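You operate a simulated robot arm through the tools that you are given. There is no shell and no other tool.

You run a simulated robot arm. Do the job below in one go: nothing can be reset, and whatever is moved stays where it is left.

JOB
Clear the press and put the yellow snap insert back in its hole.
Fine: pouch on the table, caddy lid shut, slide in and locked. Where these are worked on the way, their far stop is far enough and under half their travel is too little: press slide.
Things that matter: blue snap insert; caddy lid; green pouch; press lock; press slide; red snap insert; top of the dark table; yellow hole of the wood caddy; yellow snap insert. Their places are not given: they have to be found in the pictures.

The check looks at the end state, three seconds after you hand in, the way a careful person would. Anything else that was tipped, shoved, dropped, spilled or broken makes it a failure. A push-on lid holds only when it is set on centred and level and pressed home; a screw cap is set on level and turned clockwise until tight.

ROBOT AND FRAMES
A 6-joint arm with a two-finger parallel gripper, fixed in place. Base frame: the origin is at the foot of the arm, x ahead of it, y to its left, z up; the work surface is at about z = 0. Units: mm, degrees, N and s.
With the tool pointing down near the work surface it reaches from about 140 to 580 mm from the base axis. Its first joint turns from -66.0 to 66.0 degrees. Payload 2.1 kg.
The tool frame sits at the grasp point between the pads (the TCP): z along the fingers, y along the line on which they close. The tips reach 30 mm beyond it. Largest opening 94 mm; finger width 28, thickness 10; the body of the gripper, 50 by 96 mm, starts 55 mm behind the TCP.
Orientation is that of the tool frame in the base frame, as a unit quaternion [w, x, y, z]. With the fingers straight down and closing along the base's y, the tool's x points along the base's -x, its y along +y and its z along -z.

CONTROLS
- The arm moves only by the tool play_rows. Its argument "steps" is a list of rows, each an object (a shift or turn left out is 0, a gripper value left out holds the last) with "gripper": the opening in per cent of the stroke, from 0 (shut) to 100 (fully open); "offset": the shift along the base's x, y, z in mm, a list of three; "turn": the turn, a rotation vector about the base's x, y, z in degrees, a list of three. In form: [{"gripper": gripper, "offset": [x, y, z], "turn": [rx, ry, rz]}, ...]. A call has 1 to 20 rows; each row is the pose to reach, as a shift and turn from the pose commanded when the call began. Each row takes 0.2 s and may step no farther than 50 mm and 8.6 degrees from the row before; otherwise, or with a gripper value out of range, the whole call is refused. Where a pose cannot be reached the arm comes as near as it can. A force on the tool above 50 N (or 10 N above the force at the start of the call, whichever is more), or a blocked arm, ends the call early, and 0.2 s more pass. The fingers move at their own pace (about 72 mm/s each) and stop on an object; they squeeze with about 28 N. The grip force told is the motor's: it shows also when the fingers shut on nothing. Time passes only in rows, and 0.2 s behind the last, so rows that repeat a pose let the fingers close. The reply holds the time, the measured pose of the TCP, the force on the tool along the base axes, the opening and the grip force, in the units named above and with some noise, with the torque about the TCP (base axes, N m) and any sound that the robot's microphone picked up, and new pictures: "show" is both (left out), scene, wrist or none.
- Cameras (640 x 400 px; columns grow to the right, rows downward): "scene" is fixed at [41.6, -372.7, 474.9]; the picture's right is [0.89, -0.46, 0.00], its down [-0.32, -0.61, -0.73] and it looks along [0.33, 0.64, -0.69] (base axes); focal length 214 px, centre (320, 200). "wrist" rides on the gripper at [76, 14, -103] in the tool frame; the picture's right is [-0.18, 0.98, 0.00], its down [-0.75, -0.14, -0.64] and it looks along [-0.63, -0.12, 0.77] (tool axes); focal length 243 px, centre (320, 200).
- measure_at(camera, pixels): for up to 12 pixels [column, row] of the newest picture of that camera ("zoom" is the newest enlarged one), the place [x, y, z] in the base frame of the surface seen there, good to about 2 mm, but the place of the scene camera against the robot may be out by one fixed shift of up to 12 mm in any direction. No time passes.
- close_up(camera, box): a new picture of the part [left, top, right, bottom] of that camera's present view, enlarged. No time passes.
- job_done(): hands the job in; it is judged then, once.

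Leave the gripper open and the arm clear of the work at the hand-in unless told otherwise.

The tools are called after ">>>" as name(argument=value, ...) on one line, values as JSON. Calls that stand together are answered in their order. play_rows: Moves the arm, as the interface text tells. Its arguments: {"type":"object","properties":{"steps":{"type":"array"},"show":{"type":"string","enum":["both","scene","wrist","none"]}},"required":["steps"]} The other tools are called the same way: measure_at (camera, pixels) gives the place of the surface under pixels of a picture; close_up (camera, box) takes an enlarged picture of a part of a camera's view; job_done () hands the job in.

At the start:

```text
clock: 0.0
tool_pos: [369.8, 82.1, 306.0]
tool_rot: [0.0, 0.0, 1.0, 0.0]
force: [-0.6, 0.2, -0.4]
torque: [-0.03, -0.02, 0.01]
finger_gap: 93.9
gripper_force: 0.1
```

scene: 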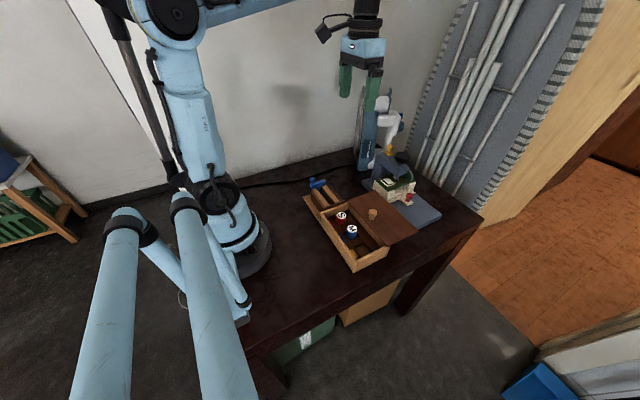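
wrist: 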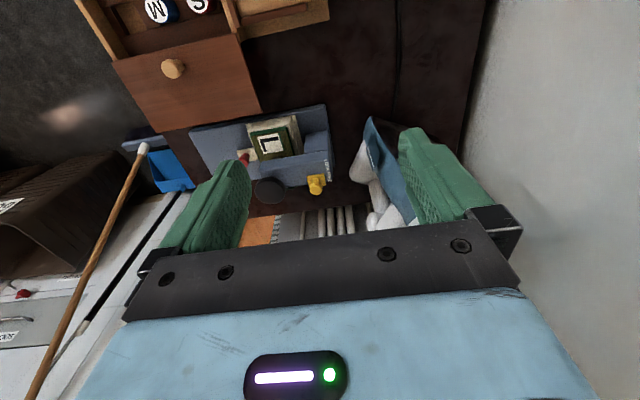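

I'll start by looking closely at the work area in both cameras.

>>> close_up(camera="scene", box=[290, 90, 450, 280])

>>> close_up(camera="wrist", box=[80, 0, 440, 225])

```text
2.11 times, centred on (370, 185) of scene
```

zoom: 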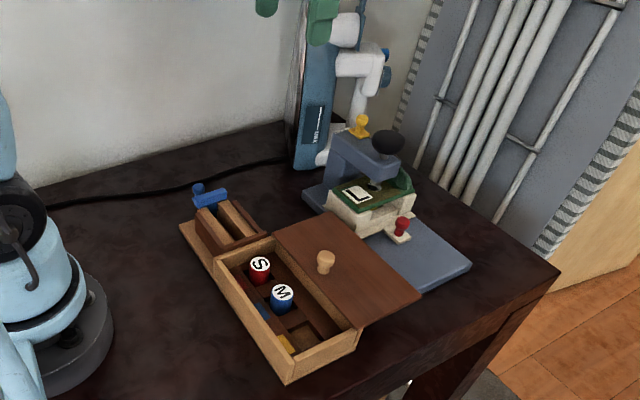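

```text
1.78 times, centred on (260, 112) of wrist
```

zoom: 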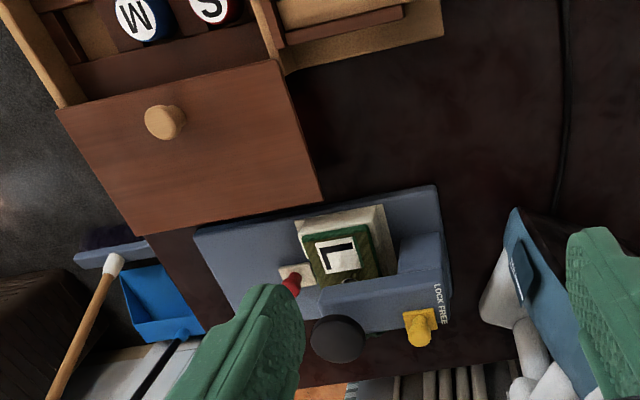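

>>> close_up(camera="scene", box=[360, 140, 440, 230])

>>> close_up(camera="wrist", box=[180, 90, 350, 215])

>>> close_up(camera="scene", box=[300, 170, 400, 275])

>>> measure_at(camera="wrist", pixels=[[172, 68], [242, 158], [268, 145], [270, 190], [316, 185], [315, 145], [290, 165], [240, 120], [200, 130], [160, 10], [198, 4], [325, 105]])

```text
4.44 times, centred on (400, 185) of scene
```

zoom: 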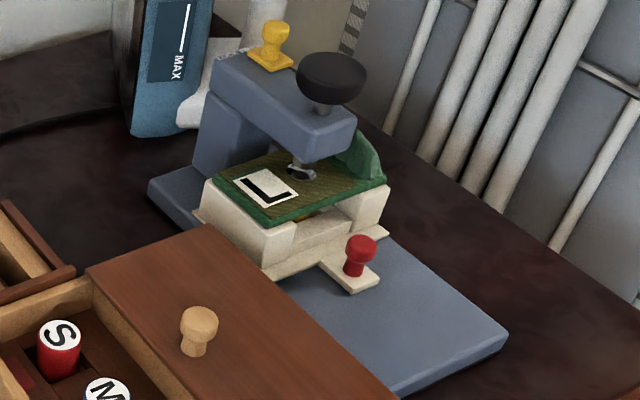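

```text
3.20 times, centred on (265, 152) of wrist
```

zoom: 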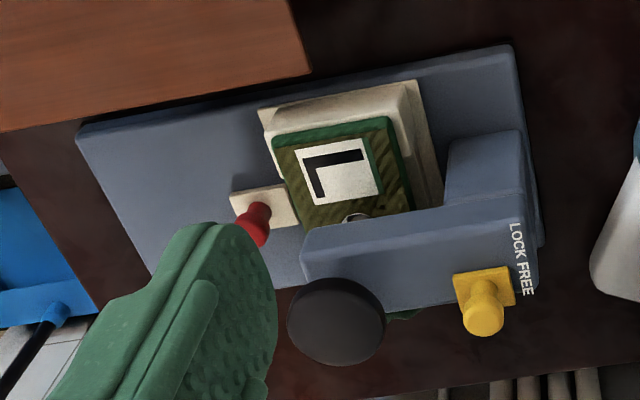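

```text
3.81 times, centred on (350, 222) of scene
```

zoom: 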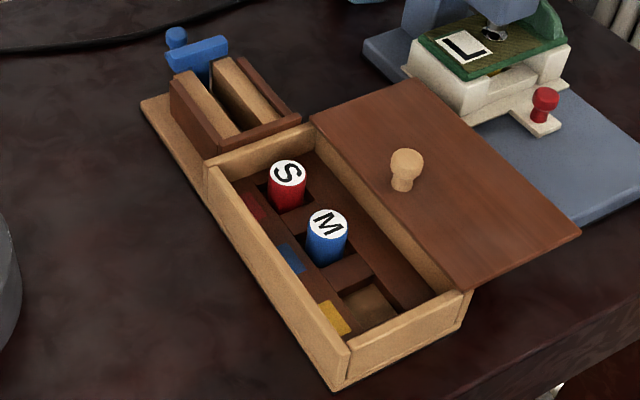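

```text
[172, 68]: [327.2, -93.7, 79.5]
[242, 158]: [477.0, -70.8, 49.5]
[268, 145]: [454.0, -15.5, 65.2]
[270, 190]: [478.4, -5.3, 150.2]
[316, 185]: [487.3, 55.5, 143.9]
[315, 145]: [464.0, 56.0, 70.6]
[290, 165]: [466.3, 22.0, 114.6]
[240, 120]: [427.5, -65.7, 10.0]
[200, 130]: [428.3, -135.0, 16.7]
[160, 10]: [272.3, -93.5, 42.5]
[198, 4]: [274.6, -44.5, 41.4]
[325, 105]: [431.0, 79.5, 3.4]
```

>>> measure_at(camera="scene", pixels=[[373, 211], [342, 215], [352, 230], [407, 197], [396, 180], [400, 157], [388, 150], [352, 258], [413, 181], [355, 195], [415, 232], [382, 242]])

>>> close_up(camera="wrist", box=[60, 0, 340, 140])

```text
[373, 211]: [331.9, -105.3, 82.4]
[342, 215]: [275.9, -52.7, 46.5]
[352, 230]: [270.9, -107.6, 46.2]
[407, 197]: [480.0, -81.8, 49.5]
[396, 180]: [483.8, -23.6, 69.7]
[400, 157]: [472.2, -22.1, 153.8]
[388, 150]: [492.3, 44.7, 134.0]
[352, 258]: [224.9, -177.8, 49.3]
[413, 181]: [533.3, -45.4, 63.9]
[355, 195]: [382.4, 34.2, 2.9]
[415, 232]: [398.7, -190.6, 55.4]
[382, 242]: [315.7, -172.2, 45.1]
```

```text
2.29 times, centred on (200, 70) of wrist
```

zoom: 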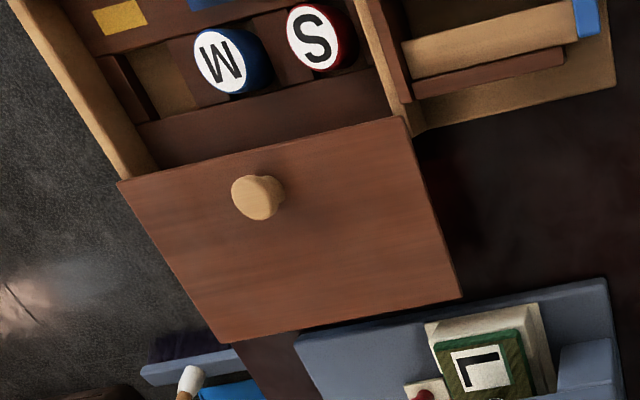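

The scene camera reads about (+4, −11, +3) off from the wrist camera. The caddy holds S red and M blue, with the third hole empty. The lid sticks out toward +x. The press slide sits under the press arm with the pouch on it. I'll move the wrist camera to the −y side and turn it toward +y to look into the press.

>>> play_rows(steps=[{"gripper": 100, "offset": [5.8, -19.3, -4.7], "turn": [0, 0, 7.5]}, {"offset": [11.6, -38.6, -9.4], "turn": [0, 0, 15]}, {"offset": [17.4, -57.9, -14], "turn": [0, 0, 22.5]}, {"offset": [23.2, -77.2, -18.7], "turn": [0, 0, 30]}, {"offset": [29, -96.5, -23.4], "turn": [0, 0, 37.5]}, {"offset": [35, -116, -28], "turn": [0, 0, 45]}, {"offset": [41, -135, -33], "turn": [0, 0, 52.5]}, {"offset": [47, -155, -37], "turn": [0, 0, 60]}, {"offset": [53, -174, -42], "turn": [0, 0, 67.5]}, {"offset": [58, -193, -47], "turn": [0, 0, 75]}, {"offset": [64, -213, -52], "turn": [0, 0, 82.5]}, {"offset": [70, -232, -56], "turn": [0, 0, 90]}])

```text
clock: 2.6
tool_pos: [440.9, -149.2, 252.0]
tool_rot: [0.0, -0.707, 0.707, 0.0]
force: [0.1, -0.1, -0.4]
torque: [0.03, 0.02, 0.01]
finger_gap: 94.1
gripper_force: 0.1
```

scene: 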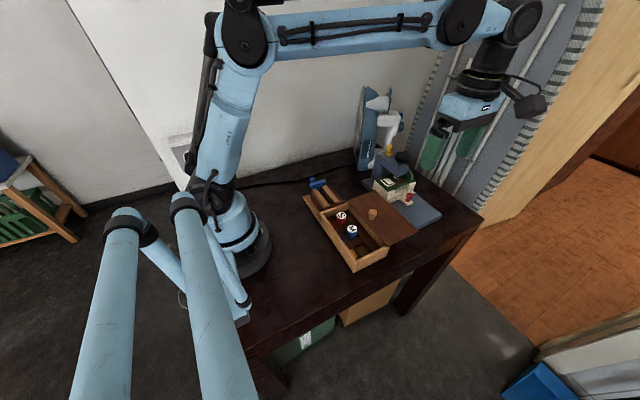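
wrist: 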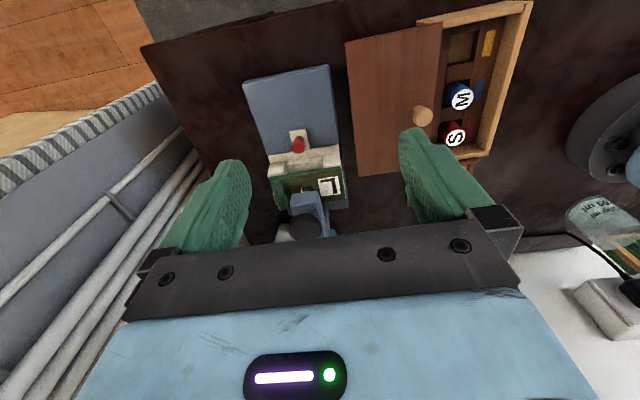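

The wrist picture is upside down for this view, with its top nearest. The press shows at about (300,180), so I'll zoom in there.

>>> close_up(camera="wrist", box=[230, 60, 370, 245])

>>> close_up(camera="wrist", box=[330, 0, 560, 180])

>>> measure_at(camera="wrist", pixels=[[298, 145], [297, 137], [330, 185], [285, 160], [335, 155], [300, 180], [280, 187], [345, 205], [247, 83], [328, 67], [424, 115], [297, 172]])

>>> measure_at(camera="wrist", pixels=[[347, 42], [438, 27], [357, 175], [460, 45], [487, 40], [458, 96], [455, 133], [441, 18], [530, 5], [478, 155], [402, 60], [470, 62]])

```text
2.16 times, centred on (300, 152) of wrist
```

zoom: 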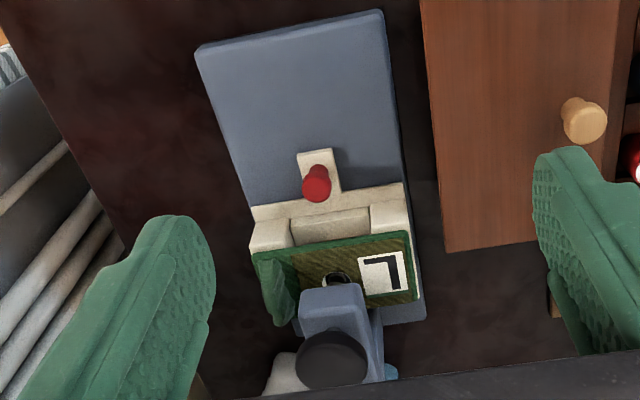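

```text
2.22 times, centred on (445, 90) of wrist
```

zoom: 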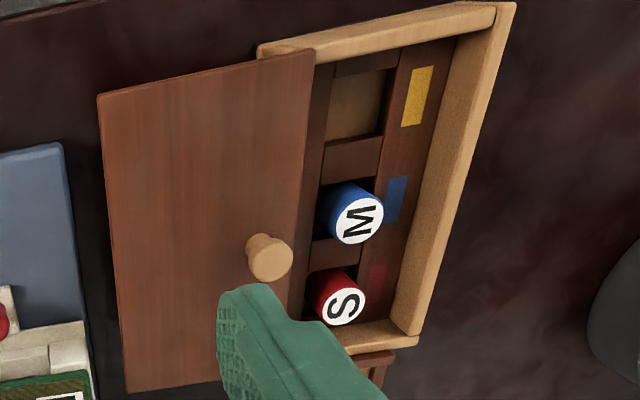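

```text
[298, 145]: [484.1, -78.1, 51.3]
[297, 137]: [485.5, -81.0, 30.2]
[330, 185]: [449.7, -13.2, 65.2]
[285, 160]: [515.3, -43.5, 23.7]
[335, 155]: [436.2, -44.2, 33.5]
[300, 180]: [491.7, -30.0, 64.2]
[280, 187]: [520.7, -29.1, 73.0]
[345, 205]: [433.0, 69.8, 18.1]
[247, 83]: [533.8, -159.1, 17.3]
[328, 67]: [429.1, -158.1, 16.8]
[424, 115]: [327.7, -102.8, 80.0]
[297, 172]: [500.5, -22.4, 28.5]
```

```text
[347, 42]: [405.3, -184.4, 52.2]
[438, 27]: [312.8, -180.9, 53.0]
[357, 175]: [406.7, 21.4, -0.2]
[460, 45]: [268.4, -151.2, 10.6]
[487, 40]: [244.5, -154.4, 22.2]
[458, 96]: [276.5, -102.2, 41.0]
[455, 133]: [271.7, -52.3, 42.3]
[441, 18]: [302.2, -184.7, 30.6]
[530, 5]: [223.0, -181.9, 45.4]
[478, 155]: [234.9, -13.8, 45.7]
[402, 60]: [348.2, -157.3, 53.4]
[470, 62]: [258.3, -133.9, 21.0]
```

The lid is level at z≈53, spanning x 313–405, with its knob at (327,−102). It looks like a sliding lid. The yellow hole is near (270,−150). The slide's red knob is at (484,−78,51). I'll move forward for a close look at the lock and its LOCK/FREE text.

>>> play_rows(steps=[{"offset": [9, 35, 0]}, {"offset": [18, 70, 0]}, {"offset": [27, 106, 0]}, {"offset": [27, 106, 0]}], show="wrist")

>>> close_up(camera="wrist", box=[220, 40, 440, 240])

```text
clock: 3.6
tool_pos: [468.5, -42.4, 251.8]
tool_rot: [0.001, -0.707, 0.708, 0.0]
force: [-0.4, 0.3, 0.1]
torque: [0.01, -0.02, -0.03]
finger_gap: 94.0
gripper_force: 0.1
```

wrist: 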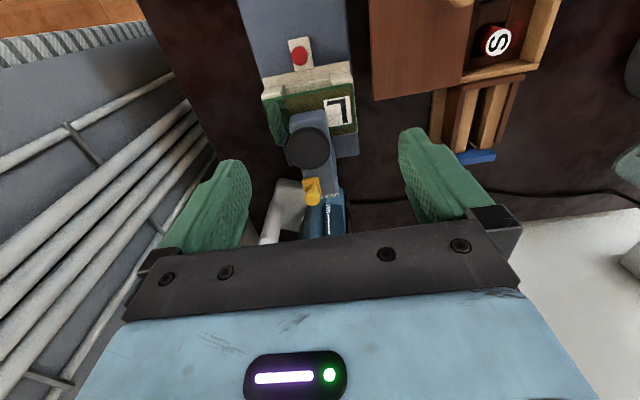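

```text
2.00 times, centred on (330, 140) of wrist
```

zoom: 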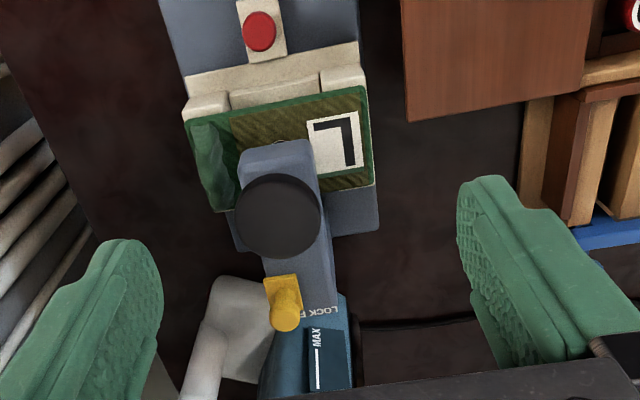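

>>> close_up(camera="wrist", box=[285, 150, 365, 215])

>>> measure_at(camera="wrist", pixels=[[313, 197], [310, 183], [325, 188], [306, 182], [320, 183], [332, 195], [308, 150], [340, 100], [272, 90], [278, 120], [300, 113], [300, 55]])

```text
6.15 times, centred on (325, 182) of wrist
```

zoom: 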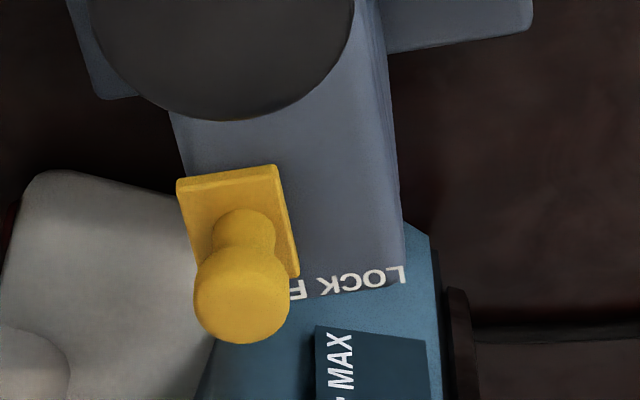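

```text
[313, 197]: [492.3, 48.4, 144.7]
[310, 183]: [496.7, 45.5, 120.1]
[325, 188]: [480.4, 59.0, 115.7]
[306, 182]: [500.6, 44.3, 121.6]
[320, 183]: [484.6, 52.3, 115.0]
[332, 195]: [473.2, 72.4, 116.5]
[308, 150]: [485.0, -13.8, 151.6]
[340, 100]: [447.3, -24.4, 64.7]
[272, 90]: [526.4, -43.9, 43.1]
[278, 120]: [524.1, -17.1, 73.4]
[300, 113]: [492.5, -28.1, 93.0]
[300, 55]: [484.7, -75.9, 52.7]
```

The lock plate is centred at x≈492, over the FREE end of the text, and LOCK is toward −x. So the slide should be free. Next I'll measure the red knob and the area around it.

>>> close_up(camera="wrist", box=[255, 30, 375, 160])

>>> measure_at(camera="wrist", pixels=[[293, 56], [307, 56], [300, 47], [300, 62], [298, 40], [292, 42], [308, 38], [269, 82], [350, 66], [285, 80], [320, 78], [340, 75]])

```text
3.08 times, centred on (315, 95) of wrist
```

zoom: 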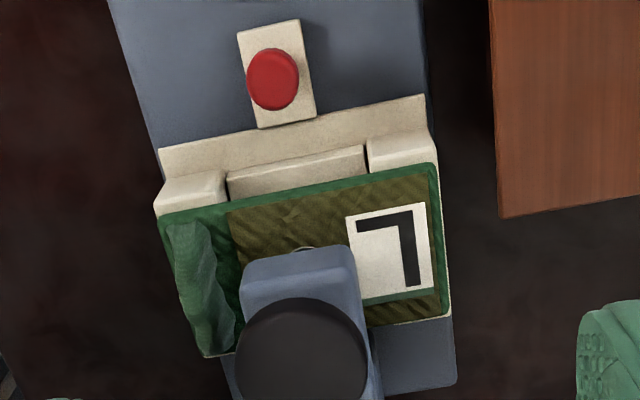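

```text
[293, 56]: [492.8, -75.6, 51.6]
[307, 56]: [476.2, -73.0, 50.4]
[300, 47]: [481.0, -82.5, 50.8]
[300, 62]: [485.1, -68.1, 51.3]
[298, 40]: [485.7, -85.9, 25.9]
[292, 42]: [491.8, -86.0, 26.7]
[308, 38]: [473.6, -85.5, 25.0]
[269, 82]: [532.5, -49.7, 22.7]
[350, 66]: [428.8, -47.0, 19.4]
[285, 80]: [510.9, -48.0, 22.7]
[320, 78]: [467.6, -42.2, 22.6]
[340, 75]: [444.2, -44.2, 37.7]
```

The red knob is centred at about (484,−75) with its top at z≈51.5, and its tab is at z≈26. I'll move above it with the gripper half open, go down and take the knob.

>>> play_rows(steps=[{"gripper": 45, "offset": [15.5, -33, 0]}, {"offset": [15.5, -33, -45]}, {"offset": [15.5, -33, -90]}, {"offset": [15.5, -33, -130]}, {"offset": [15.5, -33, -160]}, {"offset": [15.5, -33, -180]}, {"offset": [15.5, -33, -190]}, {"offset": [15.5, -33, -190]}])

```text
clock: 5.4
tool_pos: [481.7, -77.1, 61.4]
tool_rot: [-0.001, 0.708, -0.707, 0.0]
force: [-0.3, -1.1, 0.0]
torque: [0.06, -0.05, 0.04]
finger_gap: 42.3
gripper_force: 0.1
```

scene: 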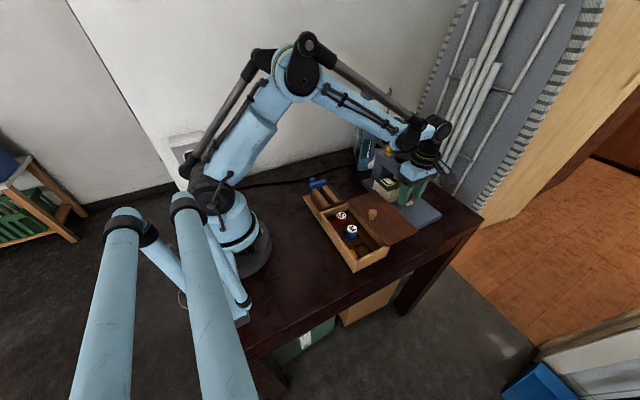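
wrist: 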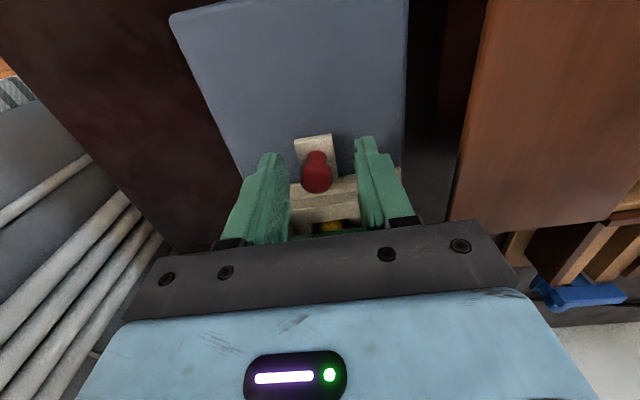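

The red knob sits between the fingers and a bit of yellow shows under the pouch. I'll close on the knob.

>>> play_rows(steps=[{"gripper": 0, "offset": [0, 0, 0]}, {"offset": [0, 0, 0]}, {"offset": [0, 0, 0]}], show="wrist")

```text
clock: 6.2
tool_pos: [483.6, -77.3, 60.9]
tool_rot: [-0.001, 0.707, -0.707, 0.001]
force: [14.5, -4.0, -0.5]
torque: [0.31, -0.21, -0.1]
finger_gap: 18.5
gripper_force: 28.6
```

wrist: 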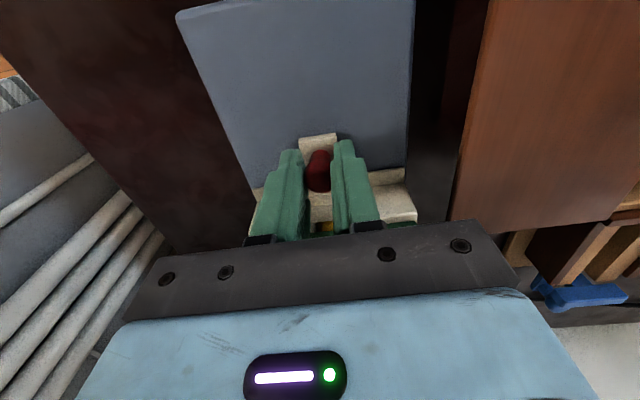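

I have the knob, with an opening of 18.5 mm. A sideways force of 14 N says the knob sits slightly toward +x, so I'll relieve that and pull −y in small steps.

>>> play_rows(steps=[{"offset": [2, 0, 0]}, {"offset": [2, -3, 0]}, {"offset": [2, -6, 0]}, {"offset": [2, -10, 0]}, {"offset": [2, -10, 0]}], show="wrist")

```text
clock: 7.4
tool_pos: [484.4, -87.4, 60.2]
tool_rot: [-0.001, -0.707, 0.707, 0.002]
force: [-23.4, 0.9, 5.4]
torque: [-0.15, 0.29, 0.09]
finger_gap: 18.8
gripper_force: 28.1
```

wrist: 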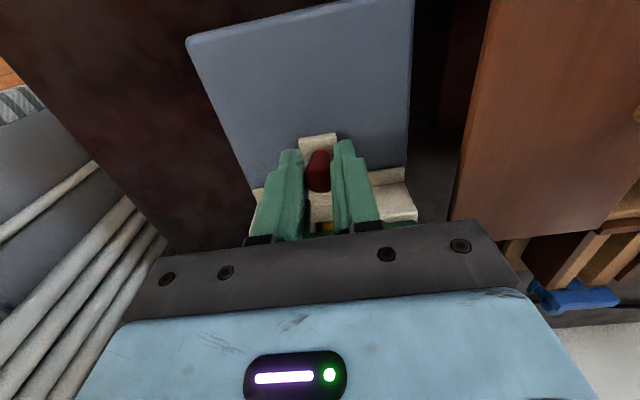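

The slide follows, so it isn't locked. The side force is now −23 N in x, so I'll ease x back about 1 mm and keep pulling along the rail direction, which leans slightly toward −x.

>>> play_rows(steps=[{"offset": [-1.2, 0, 0]}, {"offset": [-1.3, -6, 0]}, {"offset": [-1.4, -12, 0]}, {"offset": [-1.5, -18, 0]}, {"offset": [-1.6, -24, 0]}, {"offset": [-1.7, -30, 0]}, {"offset": [-1.7, -30, 0]}], show="wrist")

```text
clock: 9.0
tool_pos: [484.0, -116.4, 60.5]
tool_rot: [0.0, 0.707, -0.707, 0.001]
force: [-2.2, 0.8, -1.1]
torque: [0.56, 0.09, 0.09]
finger_gap: 18.8
gripper_force: 27.9
```

wrist: 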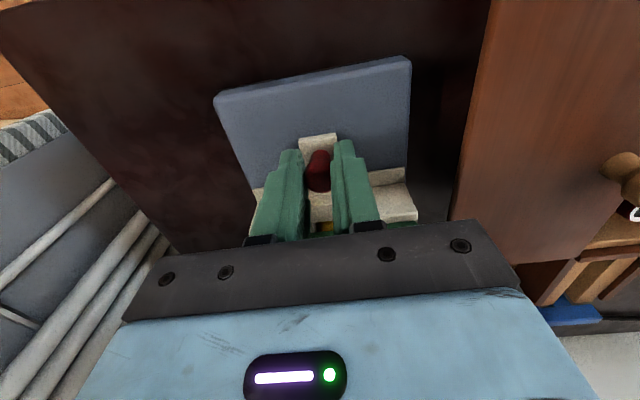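

The slide is 40 mm out and moving smoothly. I'll keep pulling.

>>> play_rows(steps=[{"offset": [0, -6, 0]}, {"offset": [-0.1, -12, 0]}, {"offset": [-0.2, -18, 0]}, {"offset": [-0.3, -24, 0]}, {"offset": [-0.4, -30, 0]}, {"offset": [-0.4, -30, 0]}], show="wrist")

```text
clock: 10.4
tool_pos: [483.7, -147.4, 60.9]
tool_rot: [0.001, -0.707, 0.708, -0.001]
force: [7.5, 0.1, 1.7]
torque: [0.03, -0.07, -0.05]
finger_gap: 18.6
gripper_force: 27.6
```

wrist: 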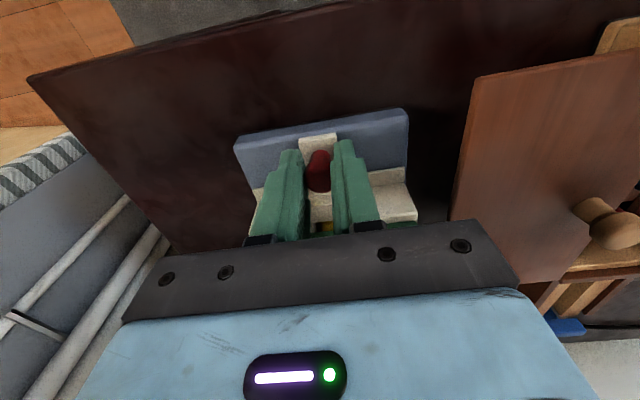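

It's 70 mm out and the tab is near the plate's front edge. I'll go on in 3 mm steps, watching for the stop.

>>> play_rows(steps=[{"offset": [0.3, -3, 0]}, {"offset": [0.3, -6, 0]}, {"offset": [0.3, -9, 0]}, {"offset": [0.2, -12, 0]}, {"offset": [0.2, -15, 0]}, {"offset": [0.2, -15, 0]}], show="wrist")

```text
clock: 11.8
tool_pos: [482.6, -161.3, 61.7]
tool_rot: [0.001, -0.707, 0.707, 0.0]
force: [6.5, 0.1, 0.5]
torque: [-0.01, -0.09, 0.0]
finger_gap: 18.6
gripper_force: 28.2
```

wrist: 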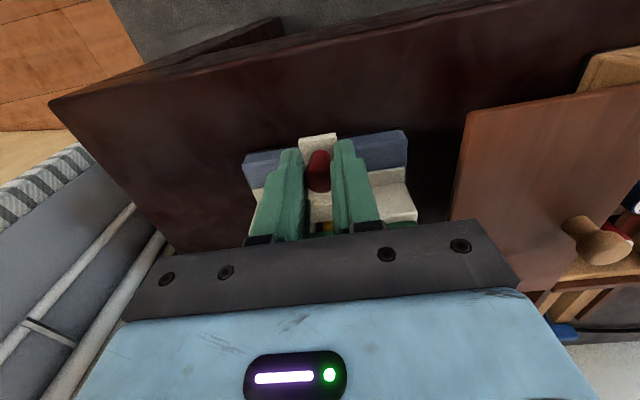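

No stop yet at 85 mm, so I'll keep going in small steps.

>>> play_rows(steps=[{"offset": [0, -3, 0]}, {"offset": [0, -6, 0]}, {"offset": [0, -9, 0]}, {"offset": [0, -12, 0]}, {"offset": [0, -15, 0]}, {"offset": [0, -15, 0]}], show="wrist")

```text
clock: 13.2
tool_pos: [484.0, -175.8, 61.1]
tool_rot: [-0.001, 0.707, -0.707, -0.002]
force: [-2.1, 20.9, 0.6]
torque: [0.39, 0.01, -0.01]
finger_gap: 18.6
gripper_force: 28.2
```

wrist: 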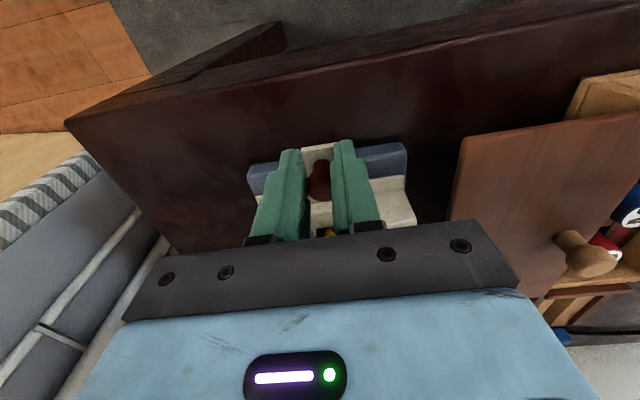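

Force +21 N in y at about 98 mm out: the slide is at its far stop. I'll release, rise straight up and look at the slide.

>>> play_rows(steps=[{"gripper": 45, "offset": [0, 1, 0]}, {"offset": [0, 1, 0]}, {"offset": [0, 1, 0]}, {"offset": [0, 1, 20]}, {"offset": [0, 1, 60]}, {"offset": [0, 1, 105]}, {"gripper": 100, "offset": [0, 1, 150]}, {"offset": [0, 1, 190]}, {"offset": [0, 1, 190]}])

>>> close_up(camera="wrist", box=[230, 60, 400, 240])

>>> close_up(camera="scene", box=[360, 140, 450, 240])

```text
clock: 15.2
tool_pos: [482.5, -176.8, 251.3]
tool_rot: [0.0, 0.707, -0.707, 0.0]
force: [-0.5, 0.1, 0.1]
torque: [-0.02, 0.01, 0.01]
finger_gap: 93.9
gripper_force: 0.0
```

scene: 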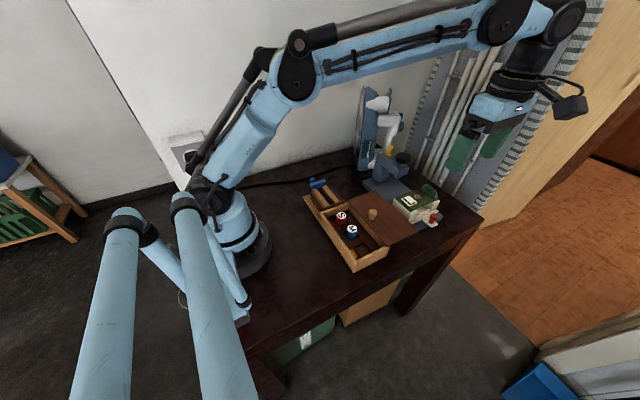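
wrist: 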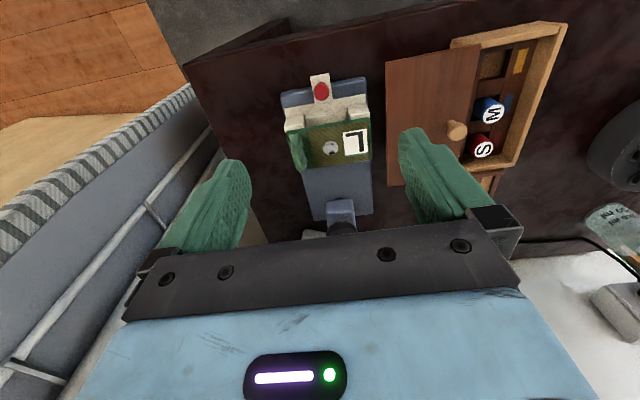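

```text
2.22 times, centred on (315, 150) of wrist
```

zoom: 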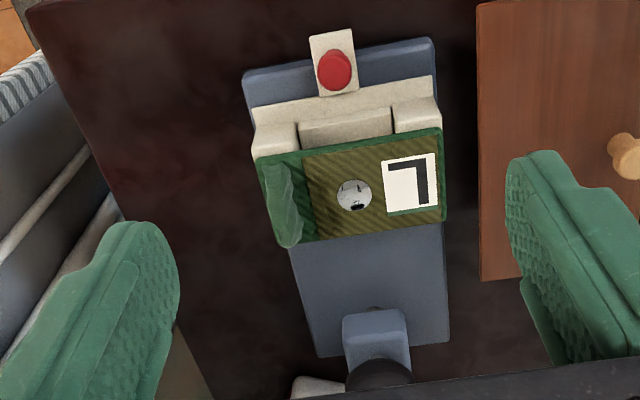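

```text
4.00 times, centred on (405, 190) of scene
```

zoom: 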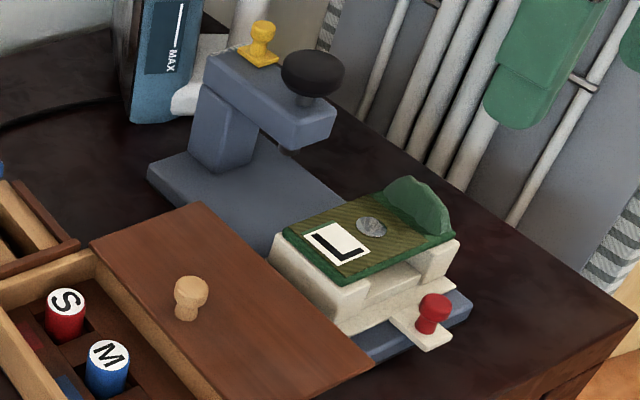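

The pouch has a thin fin standing up on its +x side, running along y, which makes a natural handle. I'll measure the fin, the pouch edges and the lid.

>>> measure_at(camera="zoom", pixels=[[410, 182], [448, 205], [420, 200], [450, 232], [345, 280], [285, 232], [372, 185], [415, 215], [335, 282], [455, 240], [365, 225], [395, 250]])

>>> measure_at(camera="wrist", pixels=[[303, 165], [298, 140], [294, 135], [306, 170], [322, 147], [355, 142], [299, 133], [345, 120], [370, 165], [346, 130], [321, 91], [300, 150]])

>>> close_up(camera="wrist", box=[270, 70, 390, 190])

```text
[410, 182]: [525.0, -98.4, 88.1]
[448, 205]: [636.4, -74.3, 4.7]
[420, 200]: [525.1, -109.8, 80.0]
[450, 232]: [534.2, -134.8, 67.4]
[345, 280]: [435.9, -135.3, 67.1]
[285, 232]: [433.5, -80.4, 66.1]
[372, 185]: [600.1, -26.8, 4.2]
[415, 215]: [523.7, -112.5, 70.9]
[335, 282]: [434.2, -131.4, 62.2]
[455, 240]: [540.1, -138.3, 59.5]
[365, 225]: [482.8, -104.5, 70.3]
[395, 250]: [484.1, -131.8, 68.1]
```

```text
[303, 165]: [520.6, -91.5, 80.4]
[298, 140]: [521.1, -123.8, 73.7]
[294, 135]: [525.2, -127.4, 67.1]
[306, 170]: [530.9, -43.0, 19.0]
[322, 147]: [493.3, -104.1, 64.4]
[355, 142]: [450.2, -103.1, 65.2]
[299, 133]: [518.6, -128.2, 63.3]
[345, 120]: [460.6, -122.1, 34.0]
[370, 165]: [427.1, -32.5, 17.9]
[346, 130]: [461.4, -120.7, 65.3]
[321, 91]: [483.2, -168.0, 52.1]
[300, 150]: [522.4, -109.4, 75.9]
```

```text
3.33 times, centred on (330, 130) of wrist
```

zoom: 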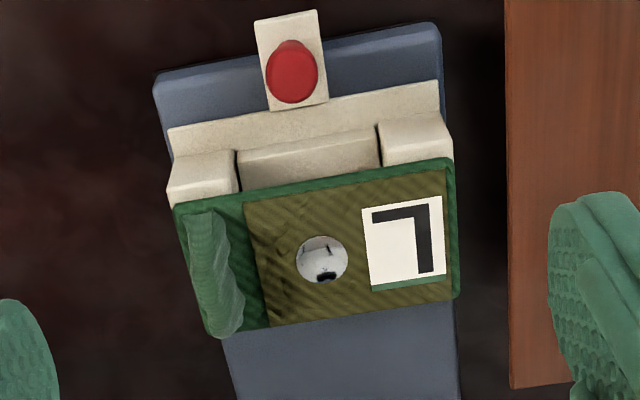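

From the wrist camera, the pouch covers about x 430–530 and y −124 to −69, with its top at z≈65. The fin is near x≈522, y −124 to −80, and rises to z≈85. I'll hover over the fin and check how it lines up.

>>> play_rows(steps=[{"gripper": 50, "offset": [13, 27, 0]}, {"offset": [26, 53, 0]}, {"offset": [39.6, 79, -40]}, {"offset": [39.6, 79, -80]}, {"offset": [39.6, 79, -115]}, {"offset": [39.6, 79, -115]}])

>>> close_up(camera="wrist", box=[220, 80, 460, 240])

>>> close_up(camera="scene", box=[370, 140, 460, 230])

```text
clock: 16.6
tool_pos: [522.6, -97.9, 135.6]
tool_rot: [0.001, 0.707, -0.707, 0.0]
force: [-0.4, 0.0, 0.2]
torque: [0.0, -0.01, 0.01]
finger_gap: 47.1
gripper_force: 0.0
```

scene: 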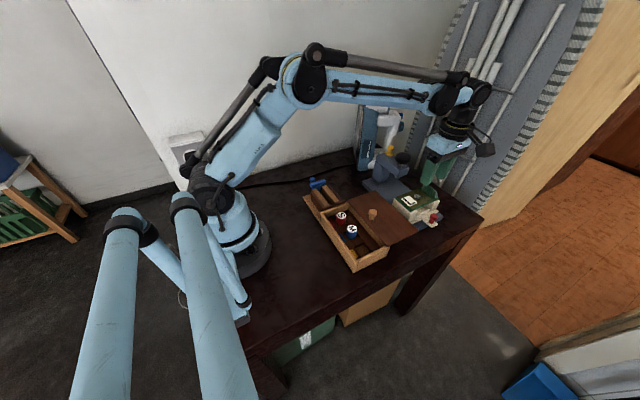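
wrist: 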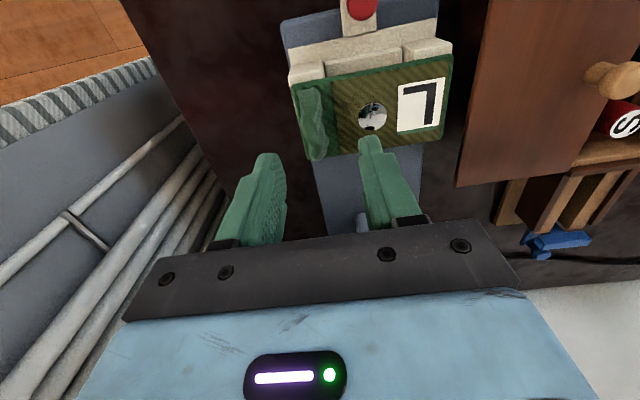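

```text
2.50 times, centred on (340, 160) of wrist
```

zoom: 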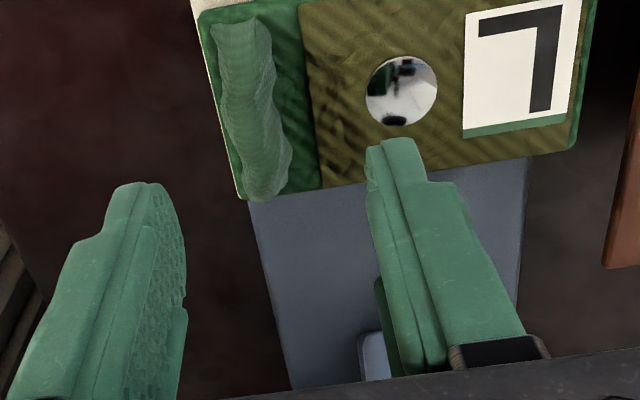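

```text
4.44 times, centred on (415, 185) of scene
```

zoom: 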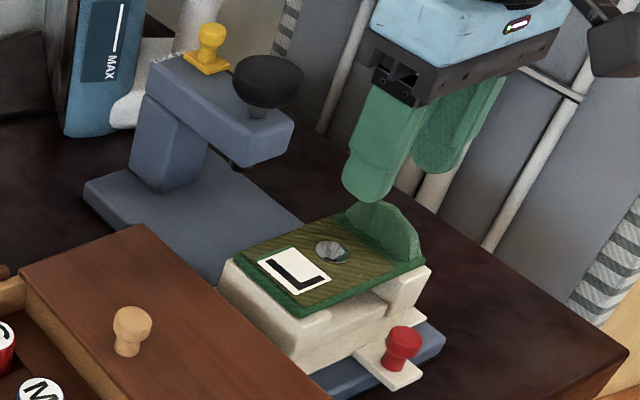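

>>> measure_at(camera="wrist", pixels=[[310, 90], [312, 105], [314, 120], [317, 135], [320, 150], [303, 100], [322, 105], [330, 140], [297, 88], [370, 120], [420, 100], [445, 70]])

>>> close_up(camera="wrist", box=[270, 60, 370, 170])

```text
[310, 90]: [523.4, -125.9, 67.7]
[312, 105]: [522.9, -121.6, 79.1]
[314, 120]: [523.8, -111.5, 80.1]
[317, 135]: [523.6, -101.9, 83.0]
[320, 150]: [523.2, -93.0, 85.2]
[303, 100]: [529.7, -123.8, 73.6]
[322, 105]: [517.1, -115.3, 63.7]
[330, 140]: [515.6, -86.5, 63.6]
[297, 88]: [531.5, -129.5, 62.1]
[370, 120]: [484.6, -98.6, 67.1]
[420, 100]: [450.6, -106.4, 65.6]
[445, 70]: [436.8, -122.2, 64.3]
```

```text
3.64 times, centred on (320, 115) of wrist
```

zoom: 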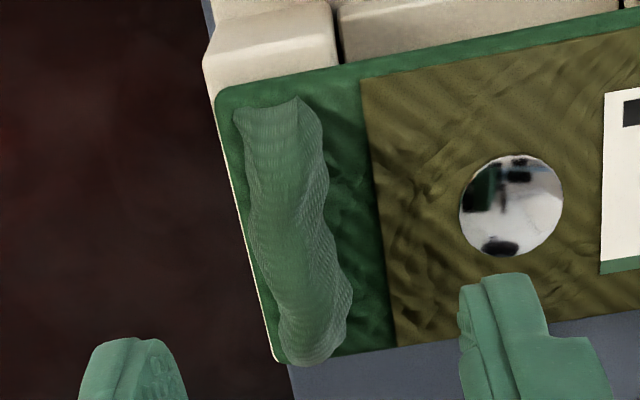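

The fin is centred at x≈523.4, y −126 to −72, top z≈85, with the pouch surface at z≈64. I'll go down so the fingertips stop just above the pouch, then close on the fin.

>>> play_rows(steps=[{"offset": [1.5, -1, -15]}, {"offset": [1.5, -1, -28]}, {"offset": [1.5, -1, -36]}, {"offset": [1.5, -1, -36]}, {"gripper": 0, "offset": [1.5, -1, -36]}, {"offset": [1.5, -1, -36]}, {"offset": [1.5, -1, -36]}, {"offset": [1.5, -1, -36]}])

>>> close_up(camera="scene", box=[370, 140, 460, 230])

```text
clock: 18.4
tool_pos: [523.9, -99.4, 100.6]
tool_rot: [0.001, 0.707, -0.707, 0.0]
force: [-0.7, 0.4, 0.2]
torque: [0.0, -0.01, 0.01]
finger_gap: 9.9
gripper_force: 27.7
```

scene: 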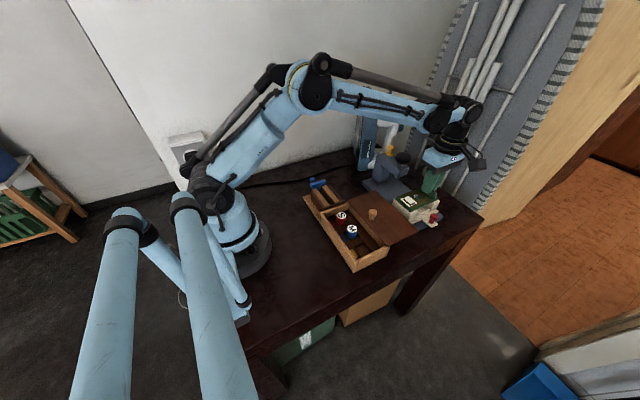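
wrist: 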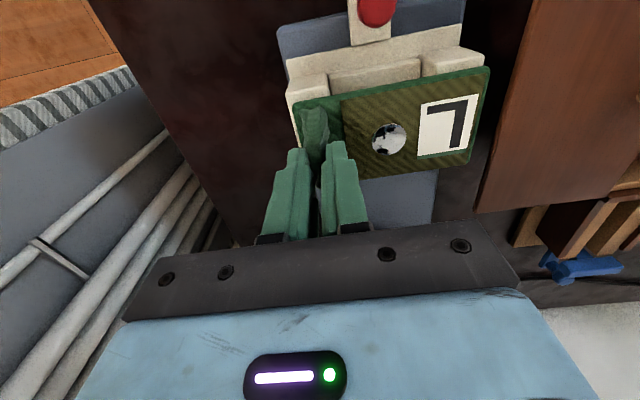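

```text
4.44 times, centred on (415, 185) of scene
```

zoom: 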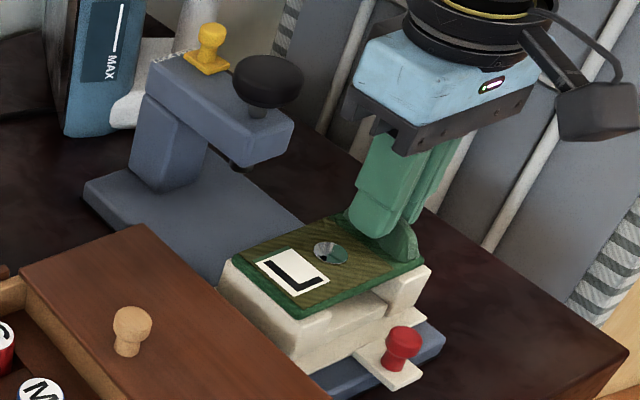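

The fin is gripped at 9.9 mm. I'll lift slowly, a few mm first, and check the forces and that only the pouch comes up.

>>> play_rows(steps=[{"offset": [0, 0, 2]}, {"offset": [0, 0, 5]}, {"offset": [0, 0, 10]}, {"offset": [0, 0, 15]}, {"offset": [0, 0, 15]}])

>>> close_up(camera="scene", box=[370, 140, 460, 230])

```text
clock: 19.6
tool_pos: [524.7, -99.0, 114.2]
tool_rot: [0.0, 0.707, -0.707, 0.001]
force: [0.4, -0.2, -0.5]
torque: [0.02, -0.06, -0.01]
finger_gap: 9.8
gripper_force: 28.2
```

scene: 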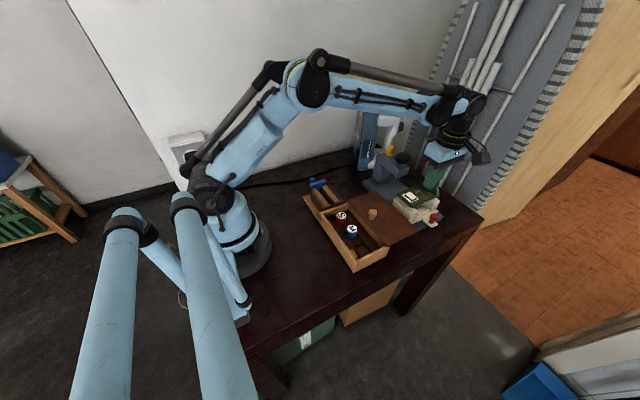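
wrist: 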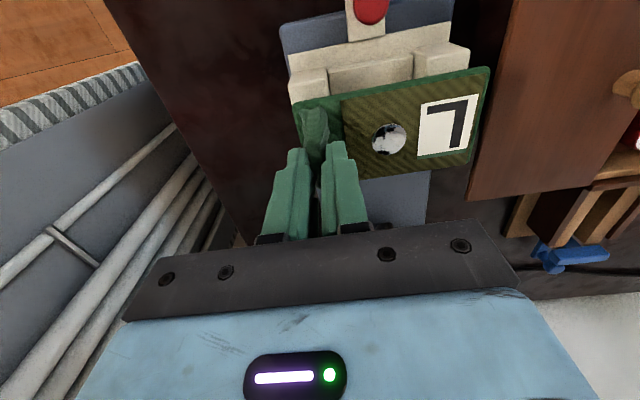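

```text
4.44 times, centred on (415, 185) of scene
```

zoom: 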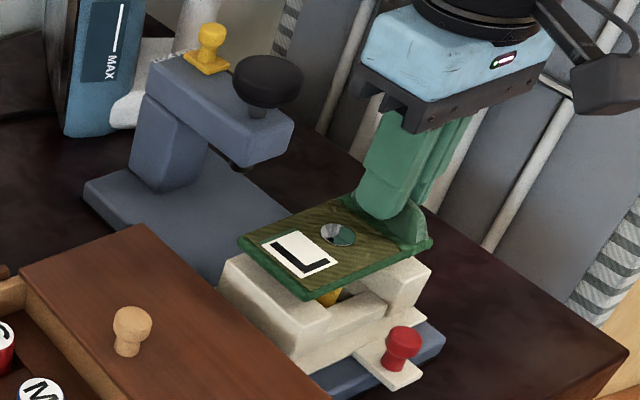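

The pouch lifts level and is light. Yellow shows beneath it. I'll lift further and check that the insert stays in the slide.

>>> play_rows(steps=[{"offset": [0, 0, 15]}, {"offset": [0, 0, 30]}, {"offset": [0, 0, 50]}, {"offset": [0, 0, 70]}, {"offset": [0, 0, 85]}, {"offset": [0, 0, 85]}])

>>> close_up(camera="scene", box=[370, 120, 460, 230])

>>> close_up(camera="wrist", box=[240, 0, 500, 180])

```text
clock: 21.0
tool_pos: [524.3, -98.0, 200.3]
tool_rot: [0.0, 0.707, -0.707, 0.0]
force: [0.7, 0.7, -0.5]
torque: [0.0, -0.02, 0.0]
finger_gap: 10.0
gripper_force: 28.7
```

scene: 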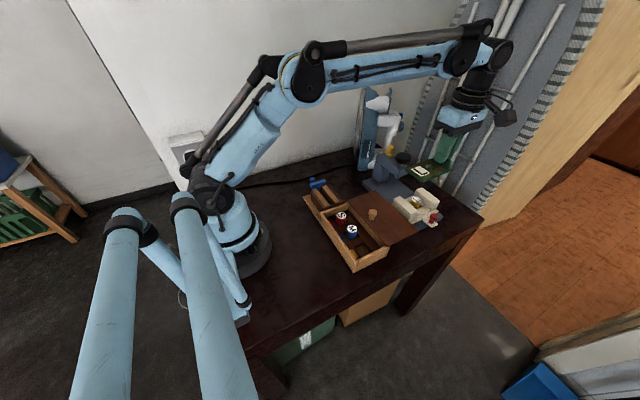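
wrist: 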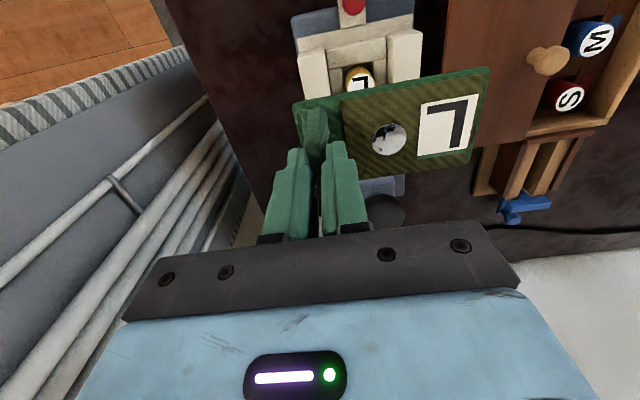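

```text
3.64 times, centred on (415, 175) of scene
```

zoom: 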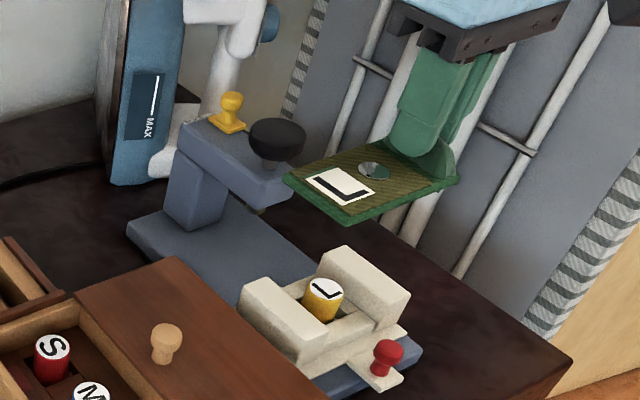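

```text
2.22 times, centred on (370, 90) of wrist
```

zoom: 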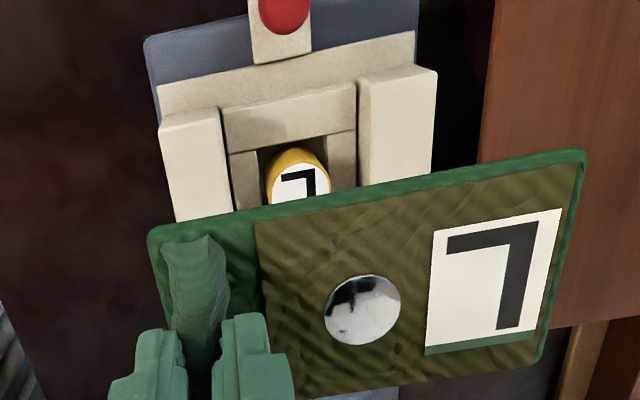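

The yellow L insert stays standing in the slide's nest. Next I need a free patch of table for the pouch, so I'll measure the table around the caddy, the rack, the cable and the table edges.

>>> measure_at(camera="scene", pixels=[[350, 183], [340, 178], [330, 186], [312, 182], [304, 197], [290, 200], [290, 230], [300, 260], [355, 175], [320, 176], [290, 182], [280, 215]])

>>> measure_at(camera="scene", pixels=[[367, 187], [330, 160], [355, 150], [385, 255], [400, 262], [440, 240], [310, 290], [340, 285], [300, 175], [475, 213], [300, 240], [320, 250]])

>>> close_up(camera="scene", box=[250, 140, 410, 290])

```text
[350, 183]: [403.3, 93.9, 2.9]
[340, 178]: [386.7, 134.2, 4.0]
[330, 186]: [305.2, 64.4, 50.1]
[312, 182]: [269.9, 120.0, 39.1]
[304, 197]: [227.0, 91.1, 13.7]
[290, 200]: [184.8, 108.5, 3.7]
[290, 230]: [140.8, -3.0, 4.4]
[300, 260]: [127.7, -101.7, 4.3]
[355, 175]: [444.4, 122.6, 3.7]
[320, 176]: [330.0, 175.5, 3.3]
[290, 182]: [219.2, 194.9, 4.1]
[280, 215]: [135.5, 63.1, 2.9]
```

```text
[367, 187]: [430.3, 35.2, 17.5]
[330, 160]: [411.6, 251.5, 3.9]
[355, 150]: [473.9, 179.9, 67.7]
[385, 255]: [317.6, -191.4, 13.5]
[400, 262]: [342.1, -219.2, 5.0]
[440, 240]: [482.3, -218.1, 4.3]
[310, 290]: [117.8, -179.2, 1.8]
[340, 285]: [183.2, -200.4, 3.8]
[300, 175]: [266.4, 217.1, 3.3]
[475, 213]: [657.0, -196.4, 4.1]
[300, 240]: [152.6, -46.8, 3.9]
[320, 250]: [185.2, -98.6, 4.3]
```

```text
2.67 times, centred on (330, 215) of scene
```

zoom: 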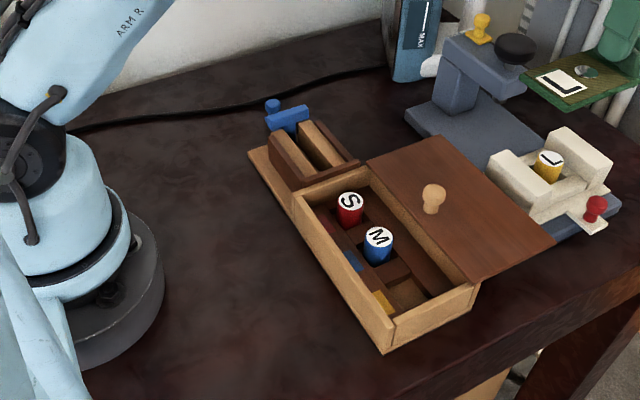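

>>> measure_at(camera="wrist", pixels=[[473, 190], [480, 150], [500, 190], [515, 205], [550, 205], [495, 228], [540, 230], [460, 170], [440, 200], [420, 225], [560, 155], [600, 160]])

>>> measure_at(camera="scene", pixels=[[344, 202], [343, 198], [335, 190], [325, 172], [340, 166], [350, 162], [330, 171], [310, 175]])

```text
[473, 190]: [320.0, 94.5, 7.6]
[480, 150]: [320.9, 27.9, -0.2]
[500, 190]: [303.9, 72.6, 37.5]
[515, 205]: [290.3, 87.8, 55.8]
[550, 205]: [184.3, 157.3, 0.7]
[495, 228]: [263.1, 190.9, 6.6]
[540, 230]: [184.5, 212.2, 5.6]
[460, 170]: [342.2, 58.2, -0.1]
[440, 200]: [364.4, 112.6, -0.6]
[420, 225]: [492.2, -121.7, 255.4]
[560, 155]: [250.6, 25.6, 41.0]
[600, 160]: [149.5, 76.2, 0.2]
```

```text
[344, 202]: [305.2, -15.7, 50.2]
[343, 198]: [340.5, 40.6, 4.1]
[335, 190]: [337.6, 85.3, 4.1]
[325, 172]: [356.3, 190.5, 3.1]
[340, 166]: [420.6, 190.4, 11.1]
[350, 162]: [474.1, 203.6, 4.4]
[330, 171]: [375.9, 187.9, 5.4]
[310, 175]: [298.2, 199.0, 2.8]
```

The free patch is about x 330–425, y 20–180: the rack base ends at x≈320 and the press plate starts at x≈429. The tall blue device stands behind the press. I'll turn the tool −90° so the pouch points +y, then set it down at about x 343–398, y 38–138. First I go −x over the lid while turning, then +y.

>>> play_rows(steps=[{"offset": [-13, 0, 5], "turn": [0, 0, -7.5]}, {"offset": [-26, 0, 10], "turn": [0, 0, -15]}, {"offset": [-39, 0, 15], "turn": [0, 0, -22.5]}, {"offset": [-52, 0, 20], "turn": [0, 0, -30]}, {"offset": [-65, 0, 25], "turn": [0, 0, -37.5]}, {"offset": [-78, 0, 25], "turn": [0, 0, -45]}, {"offset": [-91, 0, 25], "turn": [0, 0, -52.5]}, {"offset": [-104, 0, 25], "turn": [0, 0, -60]}, {"offset": [-117, 0, 25], "turn": [0, 0, -67.5]}, {"offset": [-130, 0, 25], "turn": [0, 0, -75]}, {"offset": [-143, 0, 25], "turn": [0, 0, -82.5]}, {"offset": [-156, 0, 25], "turn": [0, 0, -90]}, {"offset": [-156, 35, 25], "turn": [0, 0, -90]}, {"offset": [-156, 70, 25], "turn": [0, 0, -90]}, {"offset": [-156, 105, 25], "turn": [0, 0, -90]}, {"offset": [-156, 143, 25], "turn": [0, 0, -90]}, {"offset": [-156, 143, 25], "turn": [0, 0, -90]}])

```text
clock: 24.6
tool_pos: [367.2, 45.6, 225.4]
tool_rot: [0.0, 0.002, 1.0, 0.001]
force: [0.0, 0.2, -1.1]
torque: [-0.04, 0.02, 0.01]
finger_gap: 9.9
gripper_force: 28.2
```

scene: 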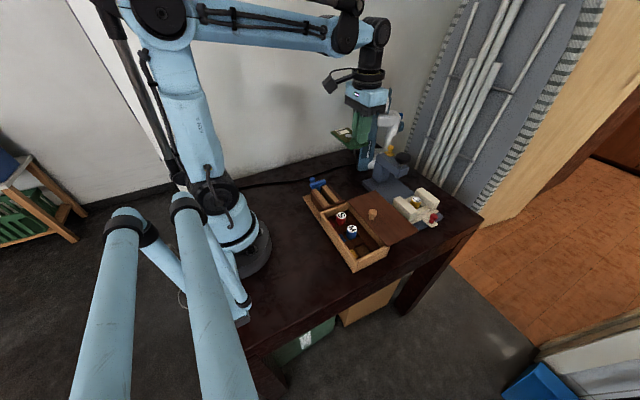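
wrist: 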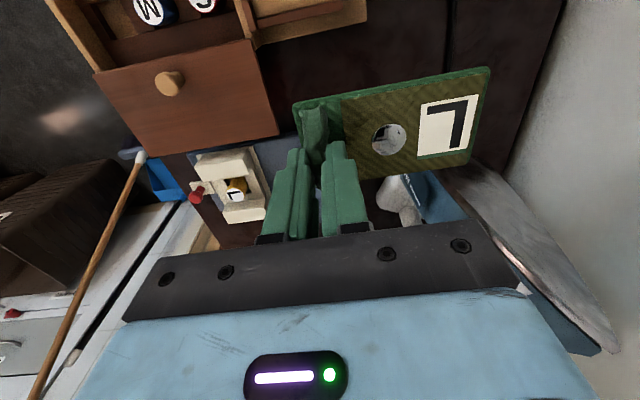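

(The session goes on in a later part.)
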